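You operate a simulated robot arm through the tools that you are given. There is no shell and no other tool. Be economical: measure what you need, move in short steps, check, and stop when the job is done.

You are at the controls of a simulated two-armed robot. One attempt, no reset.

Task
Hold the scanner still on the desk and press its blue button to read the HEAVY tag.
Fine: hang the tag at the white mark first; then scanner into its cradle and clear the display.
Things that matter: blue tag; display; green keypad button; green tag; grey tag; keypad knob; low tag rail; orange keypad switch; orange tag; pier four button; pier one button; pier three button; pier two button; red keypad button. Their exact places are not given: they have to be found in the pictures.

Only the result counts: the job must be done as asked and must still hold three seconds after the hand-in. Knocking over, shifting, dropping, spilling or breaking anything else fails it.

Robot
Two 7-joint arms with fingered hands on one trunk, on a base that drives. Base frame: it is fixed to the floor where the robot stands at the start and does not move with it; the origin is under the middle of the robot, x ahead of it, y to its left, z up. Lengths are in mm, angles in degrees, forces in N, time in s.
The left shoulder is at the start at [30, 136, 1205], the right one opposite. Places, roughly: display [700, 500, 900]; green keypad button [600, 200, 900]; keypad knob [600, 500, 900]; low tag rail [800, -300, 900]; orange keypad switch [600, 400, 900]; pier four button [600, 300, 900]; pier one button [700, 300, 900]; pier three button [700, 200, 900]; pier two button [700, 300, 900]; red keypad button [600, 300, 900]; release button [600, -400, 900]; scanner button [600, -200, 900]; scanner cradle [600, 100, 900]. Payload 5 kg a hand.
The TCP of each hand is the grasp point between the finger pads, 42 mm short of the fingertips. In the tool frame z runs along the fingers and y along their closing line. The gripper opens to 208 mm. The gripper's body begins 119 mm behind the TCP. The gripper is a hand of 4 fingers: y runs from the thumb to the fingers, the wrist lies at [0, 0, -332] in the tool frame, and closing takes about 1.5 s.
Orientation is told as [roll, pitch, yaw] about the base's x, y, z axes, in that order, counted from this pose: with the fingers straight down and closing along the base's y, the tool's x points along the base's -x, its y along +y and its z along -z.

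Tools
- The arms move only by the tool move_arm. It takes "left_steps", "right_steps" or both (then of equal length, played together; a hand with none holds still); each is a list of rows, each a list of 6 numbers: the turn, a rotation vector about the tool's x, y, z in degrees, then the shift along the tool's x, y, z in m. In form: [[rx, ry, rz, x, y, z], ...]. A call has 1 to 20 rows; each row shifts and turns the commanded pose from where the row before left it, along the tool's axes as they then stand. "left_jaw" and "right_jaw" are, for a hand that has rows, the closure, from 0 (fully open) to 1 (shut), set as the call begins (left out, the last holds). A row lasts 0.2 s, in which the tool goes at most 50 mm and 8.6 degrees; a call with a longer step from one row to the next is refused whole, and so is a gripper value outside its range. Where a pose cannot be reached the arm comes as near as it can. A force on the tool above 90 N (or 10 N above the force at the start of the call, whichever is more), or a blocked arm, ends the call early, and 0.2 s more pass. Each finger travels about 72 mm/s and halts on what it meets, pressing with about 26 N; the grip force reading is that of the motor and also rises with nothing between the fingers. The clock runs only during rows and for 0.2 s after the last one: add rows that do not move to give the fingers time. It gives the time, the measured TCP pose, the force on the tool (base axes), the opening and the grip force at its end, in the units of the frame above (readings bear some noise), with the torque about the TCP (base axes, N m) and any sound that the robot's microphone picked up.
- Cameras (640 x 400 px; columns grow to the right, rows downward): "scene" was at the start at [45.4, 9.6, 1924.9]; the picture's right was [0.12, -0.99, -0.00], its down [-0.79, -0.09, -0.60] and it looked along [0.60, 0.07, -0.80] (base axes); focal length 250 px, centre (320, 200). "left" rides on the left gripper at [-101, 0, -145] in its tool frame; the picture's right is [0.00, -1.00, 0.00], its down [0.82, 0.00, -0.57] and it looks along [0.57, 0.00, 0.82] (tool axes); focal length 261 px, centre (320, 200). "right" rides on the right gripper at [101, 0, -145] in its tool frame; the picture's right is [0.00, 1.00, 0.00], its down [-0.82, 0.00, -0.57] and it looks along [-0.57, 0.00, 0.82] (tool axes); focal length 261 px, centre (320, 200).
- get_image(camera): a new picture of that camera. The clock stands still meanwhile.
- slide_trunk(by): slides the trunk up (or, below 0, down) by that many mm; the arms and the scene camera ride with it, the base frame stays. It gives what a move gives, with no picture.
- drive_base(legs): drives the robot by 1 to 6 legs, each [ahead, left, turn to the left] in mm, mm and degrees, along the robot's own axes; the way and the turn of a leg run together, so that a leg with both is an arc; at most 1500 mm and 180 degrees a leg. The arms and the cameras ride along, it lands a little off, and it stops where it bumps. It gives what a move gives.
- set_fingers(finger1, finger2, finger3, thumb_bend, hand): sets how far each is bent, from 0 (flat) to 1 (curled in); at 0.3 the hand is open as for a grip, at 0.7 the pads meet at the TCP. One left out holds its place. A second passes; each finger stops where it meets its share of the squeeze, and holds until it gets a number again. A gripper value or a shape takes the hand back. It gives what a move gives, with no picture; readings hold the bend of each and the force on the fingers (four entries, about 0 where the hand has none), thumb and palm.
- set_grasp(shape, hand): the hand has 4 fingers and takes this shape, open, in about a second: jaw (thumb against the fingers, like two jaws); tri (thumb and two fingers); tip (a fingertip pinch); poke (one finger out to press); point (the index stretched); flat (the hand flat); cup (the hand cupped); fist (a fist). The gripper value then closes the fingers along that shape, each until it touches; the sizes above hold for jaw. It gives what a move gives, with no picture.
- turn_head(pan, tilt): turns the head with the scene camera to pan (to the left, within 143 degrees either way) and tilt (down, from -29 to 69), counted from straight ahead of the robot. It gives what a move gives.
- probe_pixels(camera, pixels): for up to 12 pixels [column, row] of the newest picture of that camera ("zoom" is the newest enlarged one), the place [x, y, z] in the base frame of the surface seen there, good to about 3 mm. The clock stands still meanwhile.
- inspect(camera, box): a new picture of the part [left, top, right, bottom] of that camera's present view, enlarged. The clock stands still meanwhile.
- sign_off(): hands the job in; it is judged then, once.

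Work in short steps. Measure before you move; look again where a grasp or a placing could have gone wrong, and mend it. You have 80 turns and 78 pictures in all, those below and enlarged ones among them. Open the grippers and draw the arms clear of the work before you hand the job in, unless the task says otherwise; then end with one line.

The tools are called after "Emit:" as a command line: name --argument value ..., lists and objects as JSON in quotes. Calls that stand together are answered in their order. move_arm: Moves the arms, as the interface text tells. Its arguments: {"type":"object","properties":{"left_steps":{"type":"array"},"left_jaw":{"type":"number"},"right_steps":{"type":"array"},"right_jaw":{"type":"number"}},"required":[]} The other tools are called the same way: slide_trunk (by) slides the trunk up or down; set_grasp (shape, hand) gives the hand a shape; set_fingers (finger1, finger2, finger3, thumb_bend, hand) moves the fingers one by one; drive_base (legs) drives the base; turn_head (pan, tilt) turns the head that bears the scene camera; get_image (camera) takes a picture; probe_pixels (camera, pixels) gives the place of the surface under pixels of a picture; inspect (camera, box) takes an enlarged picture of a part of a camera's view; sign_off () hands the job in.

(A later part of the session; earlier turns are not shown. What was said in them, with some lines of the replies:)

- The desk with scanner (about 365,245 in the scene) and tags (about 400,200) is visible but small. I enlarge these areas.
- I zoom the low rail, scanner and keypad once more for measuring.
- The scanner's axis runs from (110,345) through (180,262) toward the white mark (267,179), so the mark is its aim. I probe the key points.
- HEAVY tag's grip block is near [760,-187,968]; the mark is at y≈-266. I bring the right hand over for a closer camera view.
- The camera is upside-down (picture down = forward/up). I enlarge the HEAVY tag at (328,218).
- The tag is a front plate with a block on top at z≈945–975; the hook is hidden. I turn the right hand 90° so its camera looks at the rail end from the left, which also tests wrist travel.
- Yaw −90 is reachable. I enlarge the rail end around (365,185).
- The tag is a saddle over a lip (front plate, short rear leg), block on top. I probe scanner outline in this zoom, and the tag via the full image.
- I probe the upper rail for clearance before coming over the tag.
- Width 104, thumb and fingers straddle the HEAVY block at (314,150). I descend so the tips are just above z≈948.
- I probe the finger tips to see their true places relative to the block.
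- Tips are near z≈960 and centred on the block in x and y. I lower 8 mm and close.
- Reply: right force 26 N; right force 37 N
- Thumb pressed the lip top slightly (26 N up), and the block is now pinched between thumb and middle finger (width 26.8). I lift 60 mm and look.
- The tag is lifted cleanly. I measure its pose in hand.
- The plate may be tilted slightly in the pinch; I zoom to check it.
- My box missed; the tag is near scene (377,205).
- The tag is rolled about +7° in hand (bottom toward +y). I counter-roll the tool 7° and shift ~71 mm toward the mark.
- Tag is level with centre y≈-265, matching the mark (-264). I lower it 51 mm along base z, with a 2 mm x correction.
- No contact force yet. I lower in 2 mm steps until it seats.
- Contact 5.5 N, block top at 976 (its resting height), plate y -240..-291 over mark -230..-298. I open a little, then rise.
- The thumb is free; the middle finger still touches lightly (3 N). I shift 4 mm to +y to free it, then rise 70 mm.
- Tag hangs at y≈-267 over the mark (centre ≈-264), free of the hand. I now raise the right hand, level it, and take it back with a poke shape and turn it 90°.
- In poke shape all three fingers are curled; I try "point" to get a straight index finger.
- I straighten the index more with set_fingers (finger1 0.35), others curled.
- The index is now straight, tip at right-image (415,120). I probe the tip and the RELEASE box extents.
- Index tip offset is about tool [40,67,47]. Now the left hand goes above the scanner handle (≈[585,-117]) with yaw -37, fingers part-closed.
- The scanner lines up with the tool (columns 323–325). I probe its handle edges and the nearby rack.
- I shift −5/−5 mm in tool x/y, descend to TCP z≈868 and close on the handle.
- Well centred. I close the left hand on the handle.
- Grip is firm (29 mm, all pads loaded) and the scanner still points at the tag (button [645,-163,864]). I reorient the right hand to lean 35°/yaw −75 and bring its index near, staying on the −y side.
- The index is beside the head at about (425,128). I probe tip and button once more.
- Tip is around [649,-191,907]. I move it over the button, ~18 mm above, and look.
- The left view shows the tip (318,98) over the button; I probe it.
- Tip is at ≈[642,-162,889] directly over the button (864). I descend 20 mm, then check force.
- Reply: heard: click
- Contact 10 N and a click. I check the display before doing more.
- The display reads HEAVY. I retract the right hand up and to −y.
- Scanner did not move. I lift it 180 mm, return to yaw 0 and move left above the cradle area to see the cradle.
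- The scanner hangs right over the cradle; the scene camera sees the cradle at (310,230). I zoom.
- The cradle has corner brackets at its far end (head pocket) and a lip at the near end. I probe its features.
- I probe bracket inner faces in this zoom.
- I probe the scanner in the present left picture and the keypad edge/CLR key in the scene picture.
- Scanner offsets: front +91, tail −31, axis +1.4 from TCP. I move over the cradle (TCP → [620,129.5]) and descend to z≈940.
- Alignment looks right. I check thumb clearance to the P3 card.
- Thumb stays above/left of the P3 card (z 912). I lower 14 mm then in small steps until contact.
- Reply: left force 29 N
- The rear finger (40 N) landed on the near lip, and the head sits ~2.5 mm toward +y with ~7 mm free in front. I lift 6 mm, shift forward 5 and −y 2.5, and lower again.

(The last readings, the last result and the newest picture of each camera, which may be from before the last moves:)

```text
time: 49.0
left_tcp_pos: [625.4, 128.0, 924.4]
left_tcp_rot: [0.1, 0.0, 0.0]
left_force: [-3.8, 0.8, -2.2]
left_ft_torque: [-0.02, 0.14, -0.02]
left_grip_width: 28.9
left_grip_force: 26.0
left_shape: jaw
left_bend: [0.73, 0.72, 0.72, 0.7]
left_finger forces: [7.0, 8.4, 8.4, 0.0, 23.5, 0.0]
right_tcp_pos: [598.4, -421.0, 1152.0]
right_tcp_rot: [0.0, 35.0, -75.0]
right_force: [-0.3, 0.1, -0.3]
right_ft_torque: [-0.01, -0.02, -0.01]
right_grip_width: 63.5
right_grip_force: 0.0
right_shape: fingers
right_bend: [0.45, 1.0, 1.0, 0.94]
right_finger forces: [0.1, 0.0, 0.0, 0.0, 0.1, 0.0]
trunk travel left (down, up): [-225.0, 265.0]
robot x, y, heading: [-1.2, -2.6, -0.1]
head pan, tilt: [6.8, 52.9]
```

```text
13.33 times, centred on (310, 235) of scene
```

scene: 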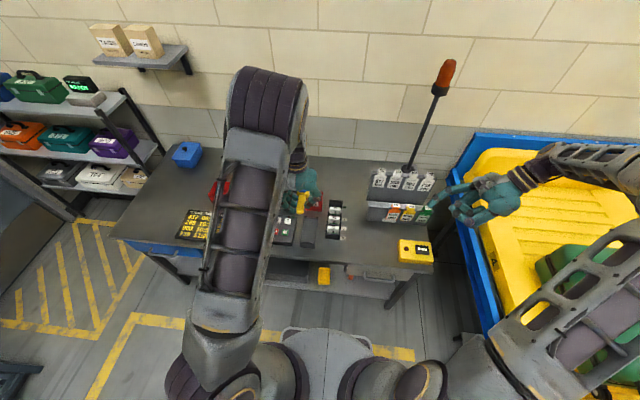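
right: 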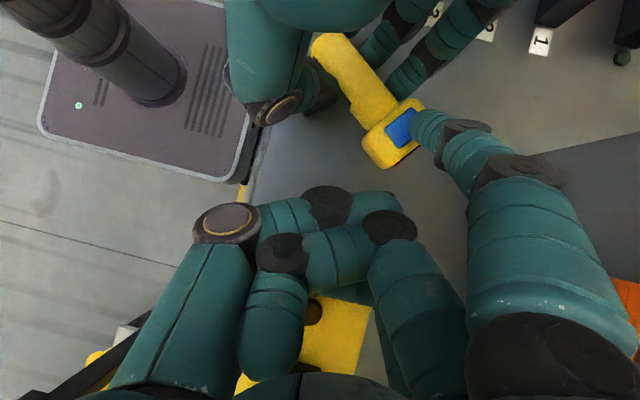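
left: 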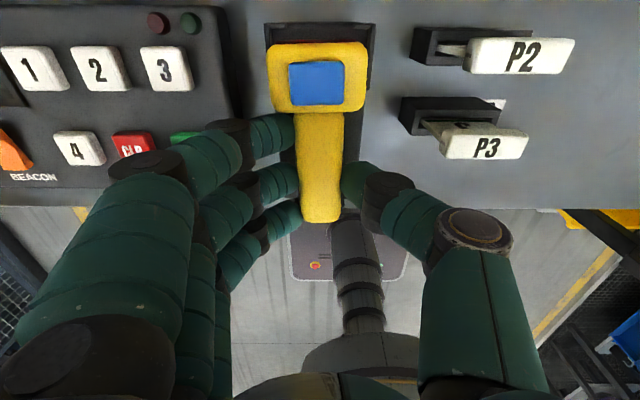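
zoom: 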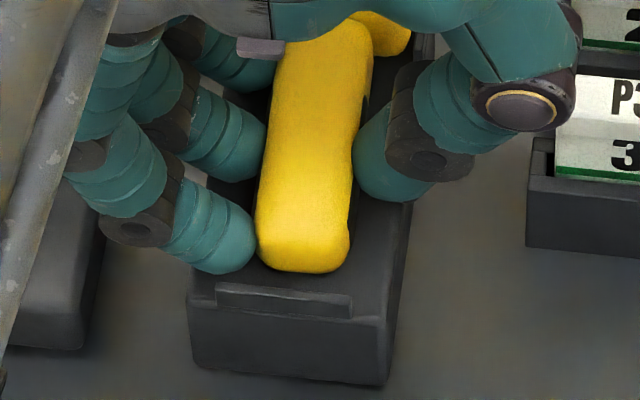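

Centred now; the front slightly touches the stubs (−3.8 N) so I back off 2 mm and lower the last few mm.

Emit:
move_arm --left_steps '[[0, 0, 0, 0.002, 0, 0], [0, 0, 0, 0, 0, 0.0015], [0, 0, 0, 0, 0, 0.001], [0, 0, 0, 0, 0, 0.001], [0, 0, 0, 0, 0, 0]]'

```text
time: 50.2
left_tcp_pos: [623.9, 128.7, 921.4]
left_tcp_rot: [-0.1, -0.1, 0.0]
left_force: [-0.8, -0.8, 9.3]
left_ft_torque: [0.07, 0.04, 0.02]
left_grip_width: 28.8
left_grip_force: 25.9
left_shape: jaw
left_bend: [0.73, 0.72, 0.72, 0.7]
left_finger forces: [8.6, 8.2, 9.3, 0.0, 25.7, 0.0]
right_tcp_pos: [597.3, -421.9, 1152.1]
right_tcp_rot: [0.0, 35.0, -75.0]
right_force: [0.3, 0.6, -0.6]
right_ft_torque: [0.06, -0.01, 0.01]
right_grip_width: 63.7
right_grip_force: 0.1
right_shape: fingers
right_bend: [0.45, 1.0, 1.0, 0.94]
right_finger forces: [0.1, 0.0, 0.0, 0.0, 0.0, 0.1]
trunk travel left (down, up): [-225.0, 265.0]
robot x, y, heading: [-1.1, -2.5, -0.0]
head pan, tilt: [6.8, 52.9]
```

The scanner rests on the cradle floor (9 N up, even finger forces). I open slightly and rise.

Emit:
move_arm --left_steps '[[0, 0, 0, 0, 0, 0], [0, 0, 0, 0, 0, 0], [0, 0, 0, 0, 0, 0], [0, 0, 0, 0, 0, 0]]' --left_jaw 0.72

Emit:
get_image --camera "left"

```text
time: 51.2
left_tcp_pos: [623.7, 128.9, 919.7]
left_tcp_rot: [0.0, 0.0, 0.1]
left_force: [0.2, 0.3, -1.1]
left_ft_torque: [0.0, 0.0, 0.01]
left_grip_width: 57.8
left_grip_force: 0.1
left_shape: jaw
left_bend: [0.73, 0.73, 0.73, 0.7]
left_finger forces: [0.0, 0.0, 0.0, 0.0, 0.1, 0.0]
right_tcp_pos: [596.7, -421.9, 1152.3]
right_tcp_rot: [0.0, 34.9, -75.0]
right_force: [-0.1, 0.4, 0.4]
right_ft_torque: [0.0, 0.0, -0.04]
right_grip_width: 63.5
right_grip_force: 0.1
right_shape: fingers
right_bend: [0.45, 1.0, 1.0, 0.94]
right_finger forces: [0.1, 0.0, 0.0, 0.0, 0.0, 0.1]
trunk travel left (down, up): [-225.0, 265.0]
robot x, y, heading: [0.3, 0.4, -0.0]
head pan, tilt: [6.8, 52.9]
```

```text
20 pictures are left
```

left: 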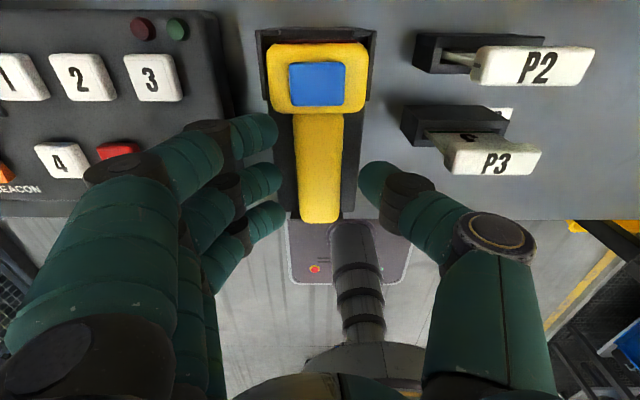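

Released cleanly. I rise 160 mm, move to +y 60, and shape the left hand for pressing.

Emit:
move_arm --left_steps '[[0, 0, 0, 0, 0, -0.02], [0, 0, 0, 0, 0, -0.04], [0, 0, 0, 0, 0, -0.05], [0, 0, 0, 0, 0, -0.05], [0, 0, 0, 0, 0.04, 0], [0, 0, 0, 0, 0.04, 0], [0, 0, 0, 0, 0, 0]]'

Emit:
set_fingers --hand "left" --finger1 0.45 --finger2 1 --finger3 1 --thumb_bend 1

Emit:
get_image --camera "left"

Emit:
inspect --camera "scene" --box '[250, 190, 340, 260]'

```text
time: 52.8
left_tcp_pos: [623.3, 207.4, 1080.1]
left_tcp_rot: [0.0, 0.0, 0.0]
left_force: [0.1, -0.5, 0.2]
left_ft_torque: [0.06, 0.03, 0.0]
left_grip_width: 58.2
left_grip_force: 0.0
left_shape: jaw
left_bend: [0.73, 0.73, 0.73, 0.7]
left_finger forces: [0.1, 0.0, 0.0, 0.0, 0.1, 0.0]
right_tcp_pos: [597.2, -422.3, 1151.0]
right_tcp_rot: [0.0, 35.1, -75.0]
right_force: [-0.2, 0.3, 0.0]
right_ft_torque: [0.08, 0.05, 0.01]
right_grip_width: 63.7
right_grip_force: 0.0
right_shape: fingers
right_bend: [0.45, 1.0, 1.0, 0.94]
right_finger forces: [0.0, 0.0, 0.0, 0.0, 0.0, 0.0]
trunk travel left (down, up): [-225.0, 265.0]
robot x, y, heading: [-2.0, -2.9, -0.0]
head pan, tilt: [6.8, 52.9]
```

```text
time: 53.8
left_tcp_pos: [623.7, 208.0, 1080.4]
left_tcp_rot: [0.0, 0.0, 0.0]
left_force: [-0.3, -0.4, 0.3]
left_ft_torque: [-0.03, 0.01, 0.03]
left_grip_width: 65.8
left_grip_force: 0.1
left_shape: fingers
left_bend: [0.45, 1.0, 1.0, 0.93]
left_finger forces: [0.0, 0.0, 0.1, 0.1, 0.0, 0.0]
right_tcp_pos: [596.6, -420.6, 1151.4]
right_tcp_rot: [0.0, 34.9, -74.9]
right_force: [0.1, 0.5, -0.1]
right_ft_torque: [0.0, 0.0, -0.02]
right_grip_width: 63.5
right_grip_force: 0.0
right_shape: fingers
right_bend: [0.45, 1.0, 1.0, 0.94]
right_finger forces: [0.0, 0.0, 0.0, 0.0, 0.0, 0.0]
trunk travel left (down, up): [-225.0, 265.0]
robot x, y, heading: [-0.3, -2.8, 0.2]
head pan, tilt: [6.8, 52.9]
```

```text
19 pictures are left
```

left: 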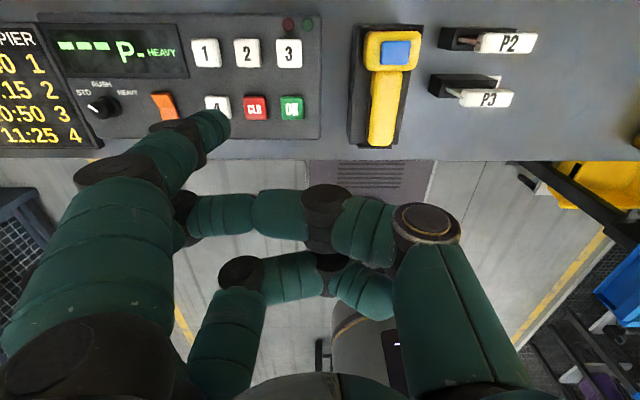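

```text
5.71 times, centred on (295, 225) of scene
```

zoom: 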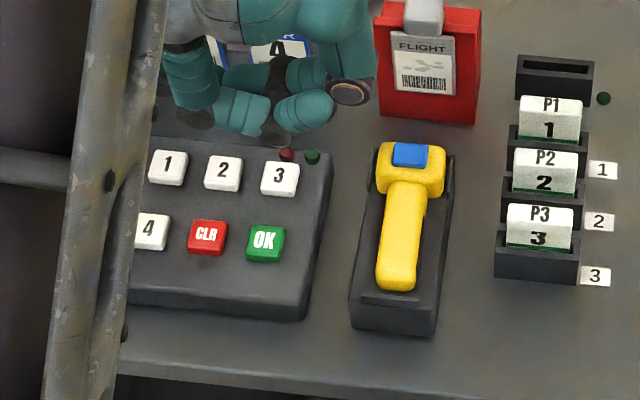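

Scanner sits well in the cradle, tail inside the lip. I probe CLR, index tip, and the thumb/curled fingers for clearance.

Emit:
probe_pixels --camera "left" --pixels '[[255, 107], [217, 107], [290, 107], [222, 118], [226, 128], [215, 115], [425, 222], [355, 225], [325, 195], [385, 290], [410, 205], [375, 110]]'

```text
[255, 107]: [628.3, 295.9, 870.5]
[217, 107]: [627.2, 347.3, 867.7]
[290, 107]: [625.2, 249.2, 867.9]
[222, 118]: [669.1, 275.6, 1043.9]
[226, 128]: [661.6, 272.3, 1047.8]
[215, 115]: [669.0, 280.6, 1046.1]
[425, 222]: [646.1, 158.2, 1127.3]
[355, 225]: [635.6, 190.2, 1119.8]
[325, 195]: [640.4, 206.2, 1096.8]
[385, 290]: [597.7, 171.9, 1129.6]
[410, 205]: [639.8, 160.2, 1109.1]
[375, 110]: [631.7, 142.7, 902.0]
```

CLR is at [628,296,870]; tip at ≈[665,273,1037]; the other fingers are ≥50 mm higher. I move the tip above CLR.

Emit:
move_arm --left_steps '[[0, 0, 0, 0.0185, 0.0115, 0.02], [0, 0, 0, 0.0185, 0.0115, 0.02], [0, 0, 0, 0, 0, 0.045], [0, 0, 0, 0, 0, 0.04], [0, 0, 0, 0, 0, 0.015], [0, 0, 0, 0, 0, 0]]'

Emit:
get_image --camera "left"

Emit:
inspect --camera "scene" --box '[250, 200, 330, 250]'

```text
time: 55.2
left_tcp_pos: [586.7, 231.3, 939.3]
left_tcp_rot: [0.0, 0.0, -0.1]
left_force: [-0.6, 0.4, -0.5]
left_ft_torque: [-0.03, -0.04, -0.01]
left_grip_width: 65.6
left_grip_force: 0.0
left_shape: fingers
left_bend: [0.45, 1.0, 1.0, 0.93]
left_finger forces: [0.0, 0.1, 0.0, 0.0, 0.0, 0.1]
right_tcp_pos: [597.4, -420.8, 1153.0]
right_tcp_rot: [0.0, 35.0, -75.0]
right_force: [-0.6, 0.2, 0.0]
right_ft_torque: [-0.04, 0.01, -0.01]
right_grip_width: 63.7
right_grip_force: 0.1
right_shape: fingers
right_bend: [0.45, 1.0, 1.0, 0.94]
right_finger forces: [0.1, 0.0, 0.1, 0.0, 0.0, 0.0]
trunk travel left (down, up): [-225.0, 265.0]
robot x, y, heading: [-0.4, 0.2, 0.1]
head pan, tilt: [6.8, 52.9]
```

```text
17 pictures are left
```

left: 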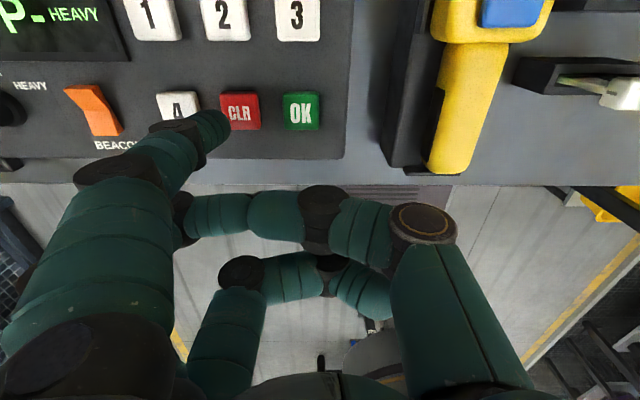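

```text
8.00 times, centred on (290, 225) of scene
```

zoom: 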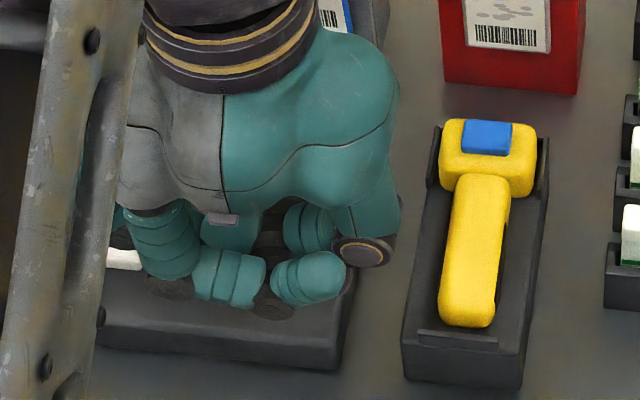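

I probe the tip and key now they are close.

Emit:
probe_pixels --camera "left" --pixels '[[228, 124], [224, 118], [220, 113], [225, 130], [244, 110], [232, 98], [256, 126], [240, 122]]'

```text
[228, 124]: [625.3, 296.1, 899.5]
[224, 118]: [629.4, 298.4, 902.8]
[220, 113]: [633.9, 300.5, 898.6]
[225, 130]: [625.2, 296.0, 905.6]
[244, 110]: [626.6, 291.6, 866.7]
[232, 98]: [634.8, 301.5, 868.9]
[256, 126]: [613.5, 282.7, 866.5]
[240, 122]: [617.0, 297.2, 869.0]
```

Tip ≈[627,297,895], key centre ≈[625,292,868]. I shift −2/−5 mm and descend in small steps.

Emit:
move_arm --left_steps '[[0, 0, 0, 0.002, -0.005, 0.005], [0, 0, 0, 0, 0, 0.01], [0, 0, 0, 0, 0, 0.006], [0, 0, 0, 0, 0, 0.002], [0, 0, 0, 0, 0, 0]]'

```text
time: 56.4
left_tcp_pos: [585.4, 226.6, 917.7]
left_tcp_rot: [0.0, 0.0, 0.0]
left_force: [0.1, -0.2, 2.2]
left_ft_torque: [0.15, -0.07, 0.0]
left_grip_width: 66.3
left_grip_force: 1.4
left_shape: fingers
left_bend: [0.45, 1.0, 1.0, 0.93]
left_finger forces: [1.8, 0.1, 0.1, 0.0, 0.1, 0.1]
right_tcp_pos: [597.2, -421.3, 1152.1]
right_tcp_rot: [0.1, 35.0, -75.0]
right_force: [-0.2, -0.2, -0.1]
right_ft_torque: [0.03, -0.03, -0.02]
right_grip_width: 63.7
right_grip_force: 0.1
right_shape: fingers
right_bend: [0.45, 1.0, 1.0, 0.94]
right_finger forces: [0.0, 0.0, 0.1, 0.0, 0.0, 0.0]
trunk travel left (down, up): [-225.0, 265.0]
robot x, y, heading: [-2.8, -0.8, -0.1]
head pan, tilt: [6.8, 52.9]
heard: click
```

A light contact of 2 N with a click. I look at the display.

Emit:
get_image --camera "left"

```text
15 pictures are left
```

left: 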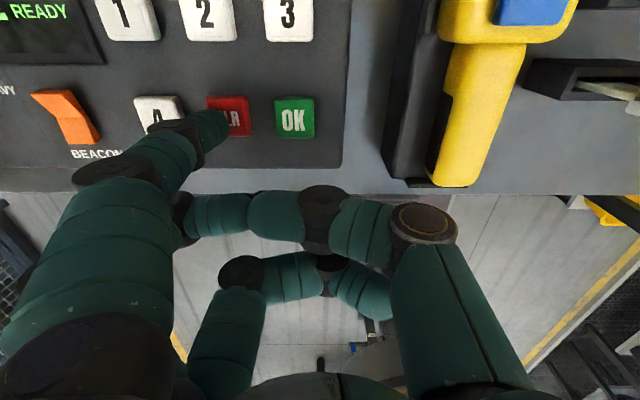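

Display is back to READY. I lift the left hand straight up and draw it clear.

Emit:
move_arm --left_steps '[[0, 0, 0, 0, 0, -0.01], [0, 0, 0, 0, 0, -0.03], [0, 0, 0, 0, 0, -0.05], [0, 0, 0, 0, 0, -0.05], [0, 0, 0, 0, 0, -0.05], [0, 0, 0, 0, 0, -0.05], [0, 0, 0, 0, 0.03, -0.03], [0, 0, 0, 0, 0.03, -0.03], [0, 0, 0, 0, 0, 0]]'

Emit:
set_grasp --hand "left" --shape "jaw"

Emit:
set_grasp --hand "right" --shape "jaw"

Emit:
get_image --camera "left"

Emit:
inspect --camera "scene" --box '[280, 160, 450, 270]'

```text
time: 58.4
left_tcp_pos: [587.0, 285.3, 1217.0]
left_tcp_rot: [0.0, 0.1, 0.0]
left_force: [0.6, -0.6, 0.0]
left_ft_torque: [0.03, 0.06, 0.03]
left_grip_width: 65.9
left_grip_force: 0.1
left_shape: fingers
left_bend: [0.45, 1.0, 1.0, 0.93]
left_finger forces: [0.0, 0.0, 0.0, 0.1, 0.0, 0.1]
right_tcp_pos: [598.7, -421.5, 1151.9]
right_tcp_rot: [0.1, 35.1, -74.9]
right_force: [-0.5, -0.4, -1.0]
right_ft_torque: [0.1, 0.07, 0.06]
right_grip_width: 63.7
right_grip_force: 0.0
right_shape: fingers
right_bend: [0.45, 1.0, 1.0, 0.94]
right_finger forces: [0.0, 0.0, 0.0, 0.0, 0.0, 0.0]
trunk travel left (down, up): [-225.0, 265.0]
robot x, y, heading: [0.1, 0.6, 0.4]
head pan, tilt: [6.8, 52.9]
```

```text
time: 59.3
left_tcp_pos: [587.4, 286.0, 1217.0]
left_tcp_rot: [0.0, -0.1, 0.1]
left_force: [1.0, -0.5, -0.1]
left_ft_torque: [0.07, 0.02, 0.02]
left_grip_width: 185.6
left_grip_force: 0.1
left_shape: jaw
left_bend: [0.25, 0.25, 0.25, 0.32]
left_finger forces: [0.0, 0.1, 0.0, 0.0, 0.1, 0.1]
right_tcp_pos: [597.2, -421.8, 1152.1]
right_tcp_rot: [0.1, 35.0, -74.9]
right_force: [0.3, -0.1, -0.7]
right_ft_torque: [0.0, -0.01, -0.02]
right_grip_width: 63.4
right_grip_force: 0.1
right_shape: fingers
right_bend: [0.45, 1.0, 1.0, 0.94]
right_finger forces: [0.1, 0.0, 0.0, 0.0, 0.0, 0.1]
trunk travel left (down, up): [-225.0, 265.0]
robot x, y, heading: [0.3, -0.7, 0.1]
head pan, tilt: [6.8, 52.9]
```

```text
time: 60.2
left_tcp_pos: [586.3, 285.6, 1217.6]
left_tcp_rot: [0.0, -0.1, 0.0]
left_force: [-0.9, 0.1, -1.2]
left_ft_torque: [0.0, 0.0, -0.01]
left_grip_width: 207.8
left_grip_force: 0.0
left_shape: jaw
left_bend: [0.3, 0.3, 0.3, 0.3]
left_finger forces: [0.0, 0.0, 0.1, 0.1, 0.1, 0.1]
right_tcp_pos: [597.3, -421.9, 1152.4]
right_tcp_rot: [0.0, 35.0, -75.0]
right_force: [0.6, -1.9, -1.0]
right_ft_torque: [0.04, 0.0, 0.0]
right_grip_width: 207.6
right_grip_force: 0.0
right_shape: jaw
right_bend: [0.3, 0.3, 0.3, 0.3]
right_finger forces: [0.1, 0.0, 0.1, 0.1, 0.0, 0.0]
trunk travel left (down, up): [-225.0, 265.0]
robot x, y, heading: [-0.5, 1.0, 0.1]
head pan, tilt: [6.8, 52.9]
```

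```text
14 pictures are left
```

left: 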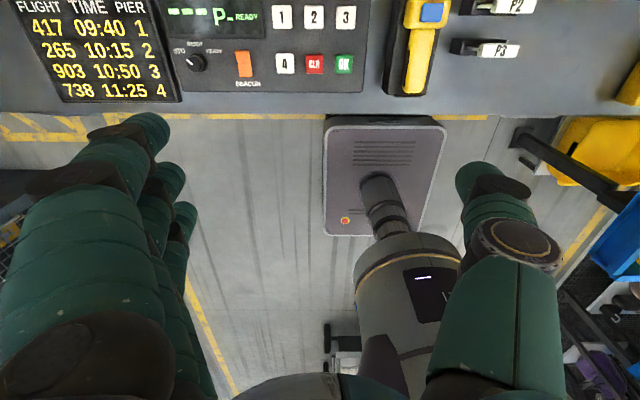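

```text
3.64 times, centred on (365, 215) of scene
```

zoom: 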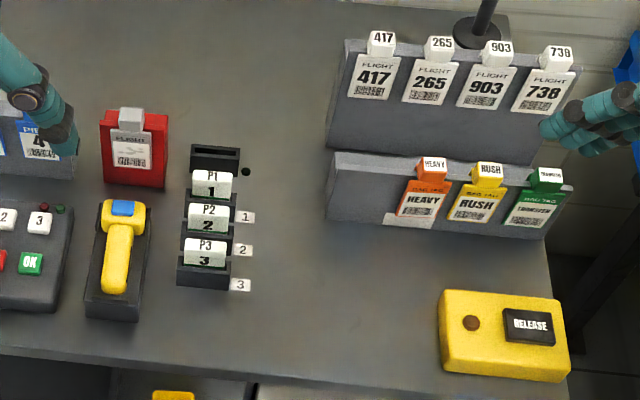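

READY is displayed, the scanner is in its cradle, HEAVY hangs at the mark, nothing else has moved, and both hands are open and clear. I hand in.

Emit:
sign_off

```text
The job is handed in.
```

The HEAVY tag hangs at the white mark and was read with the scanner held still on the desk. The scanner is now in its cradle, and the display was cleared back to READY.
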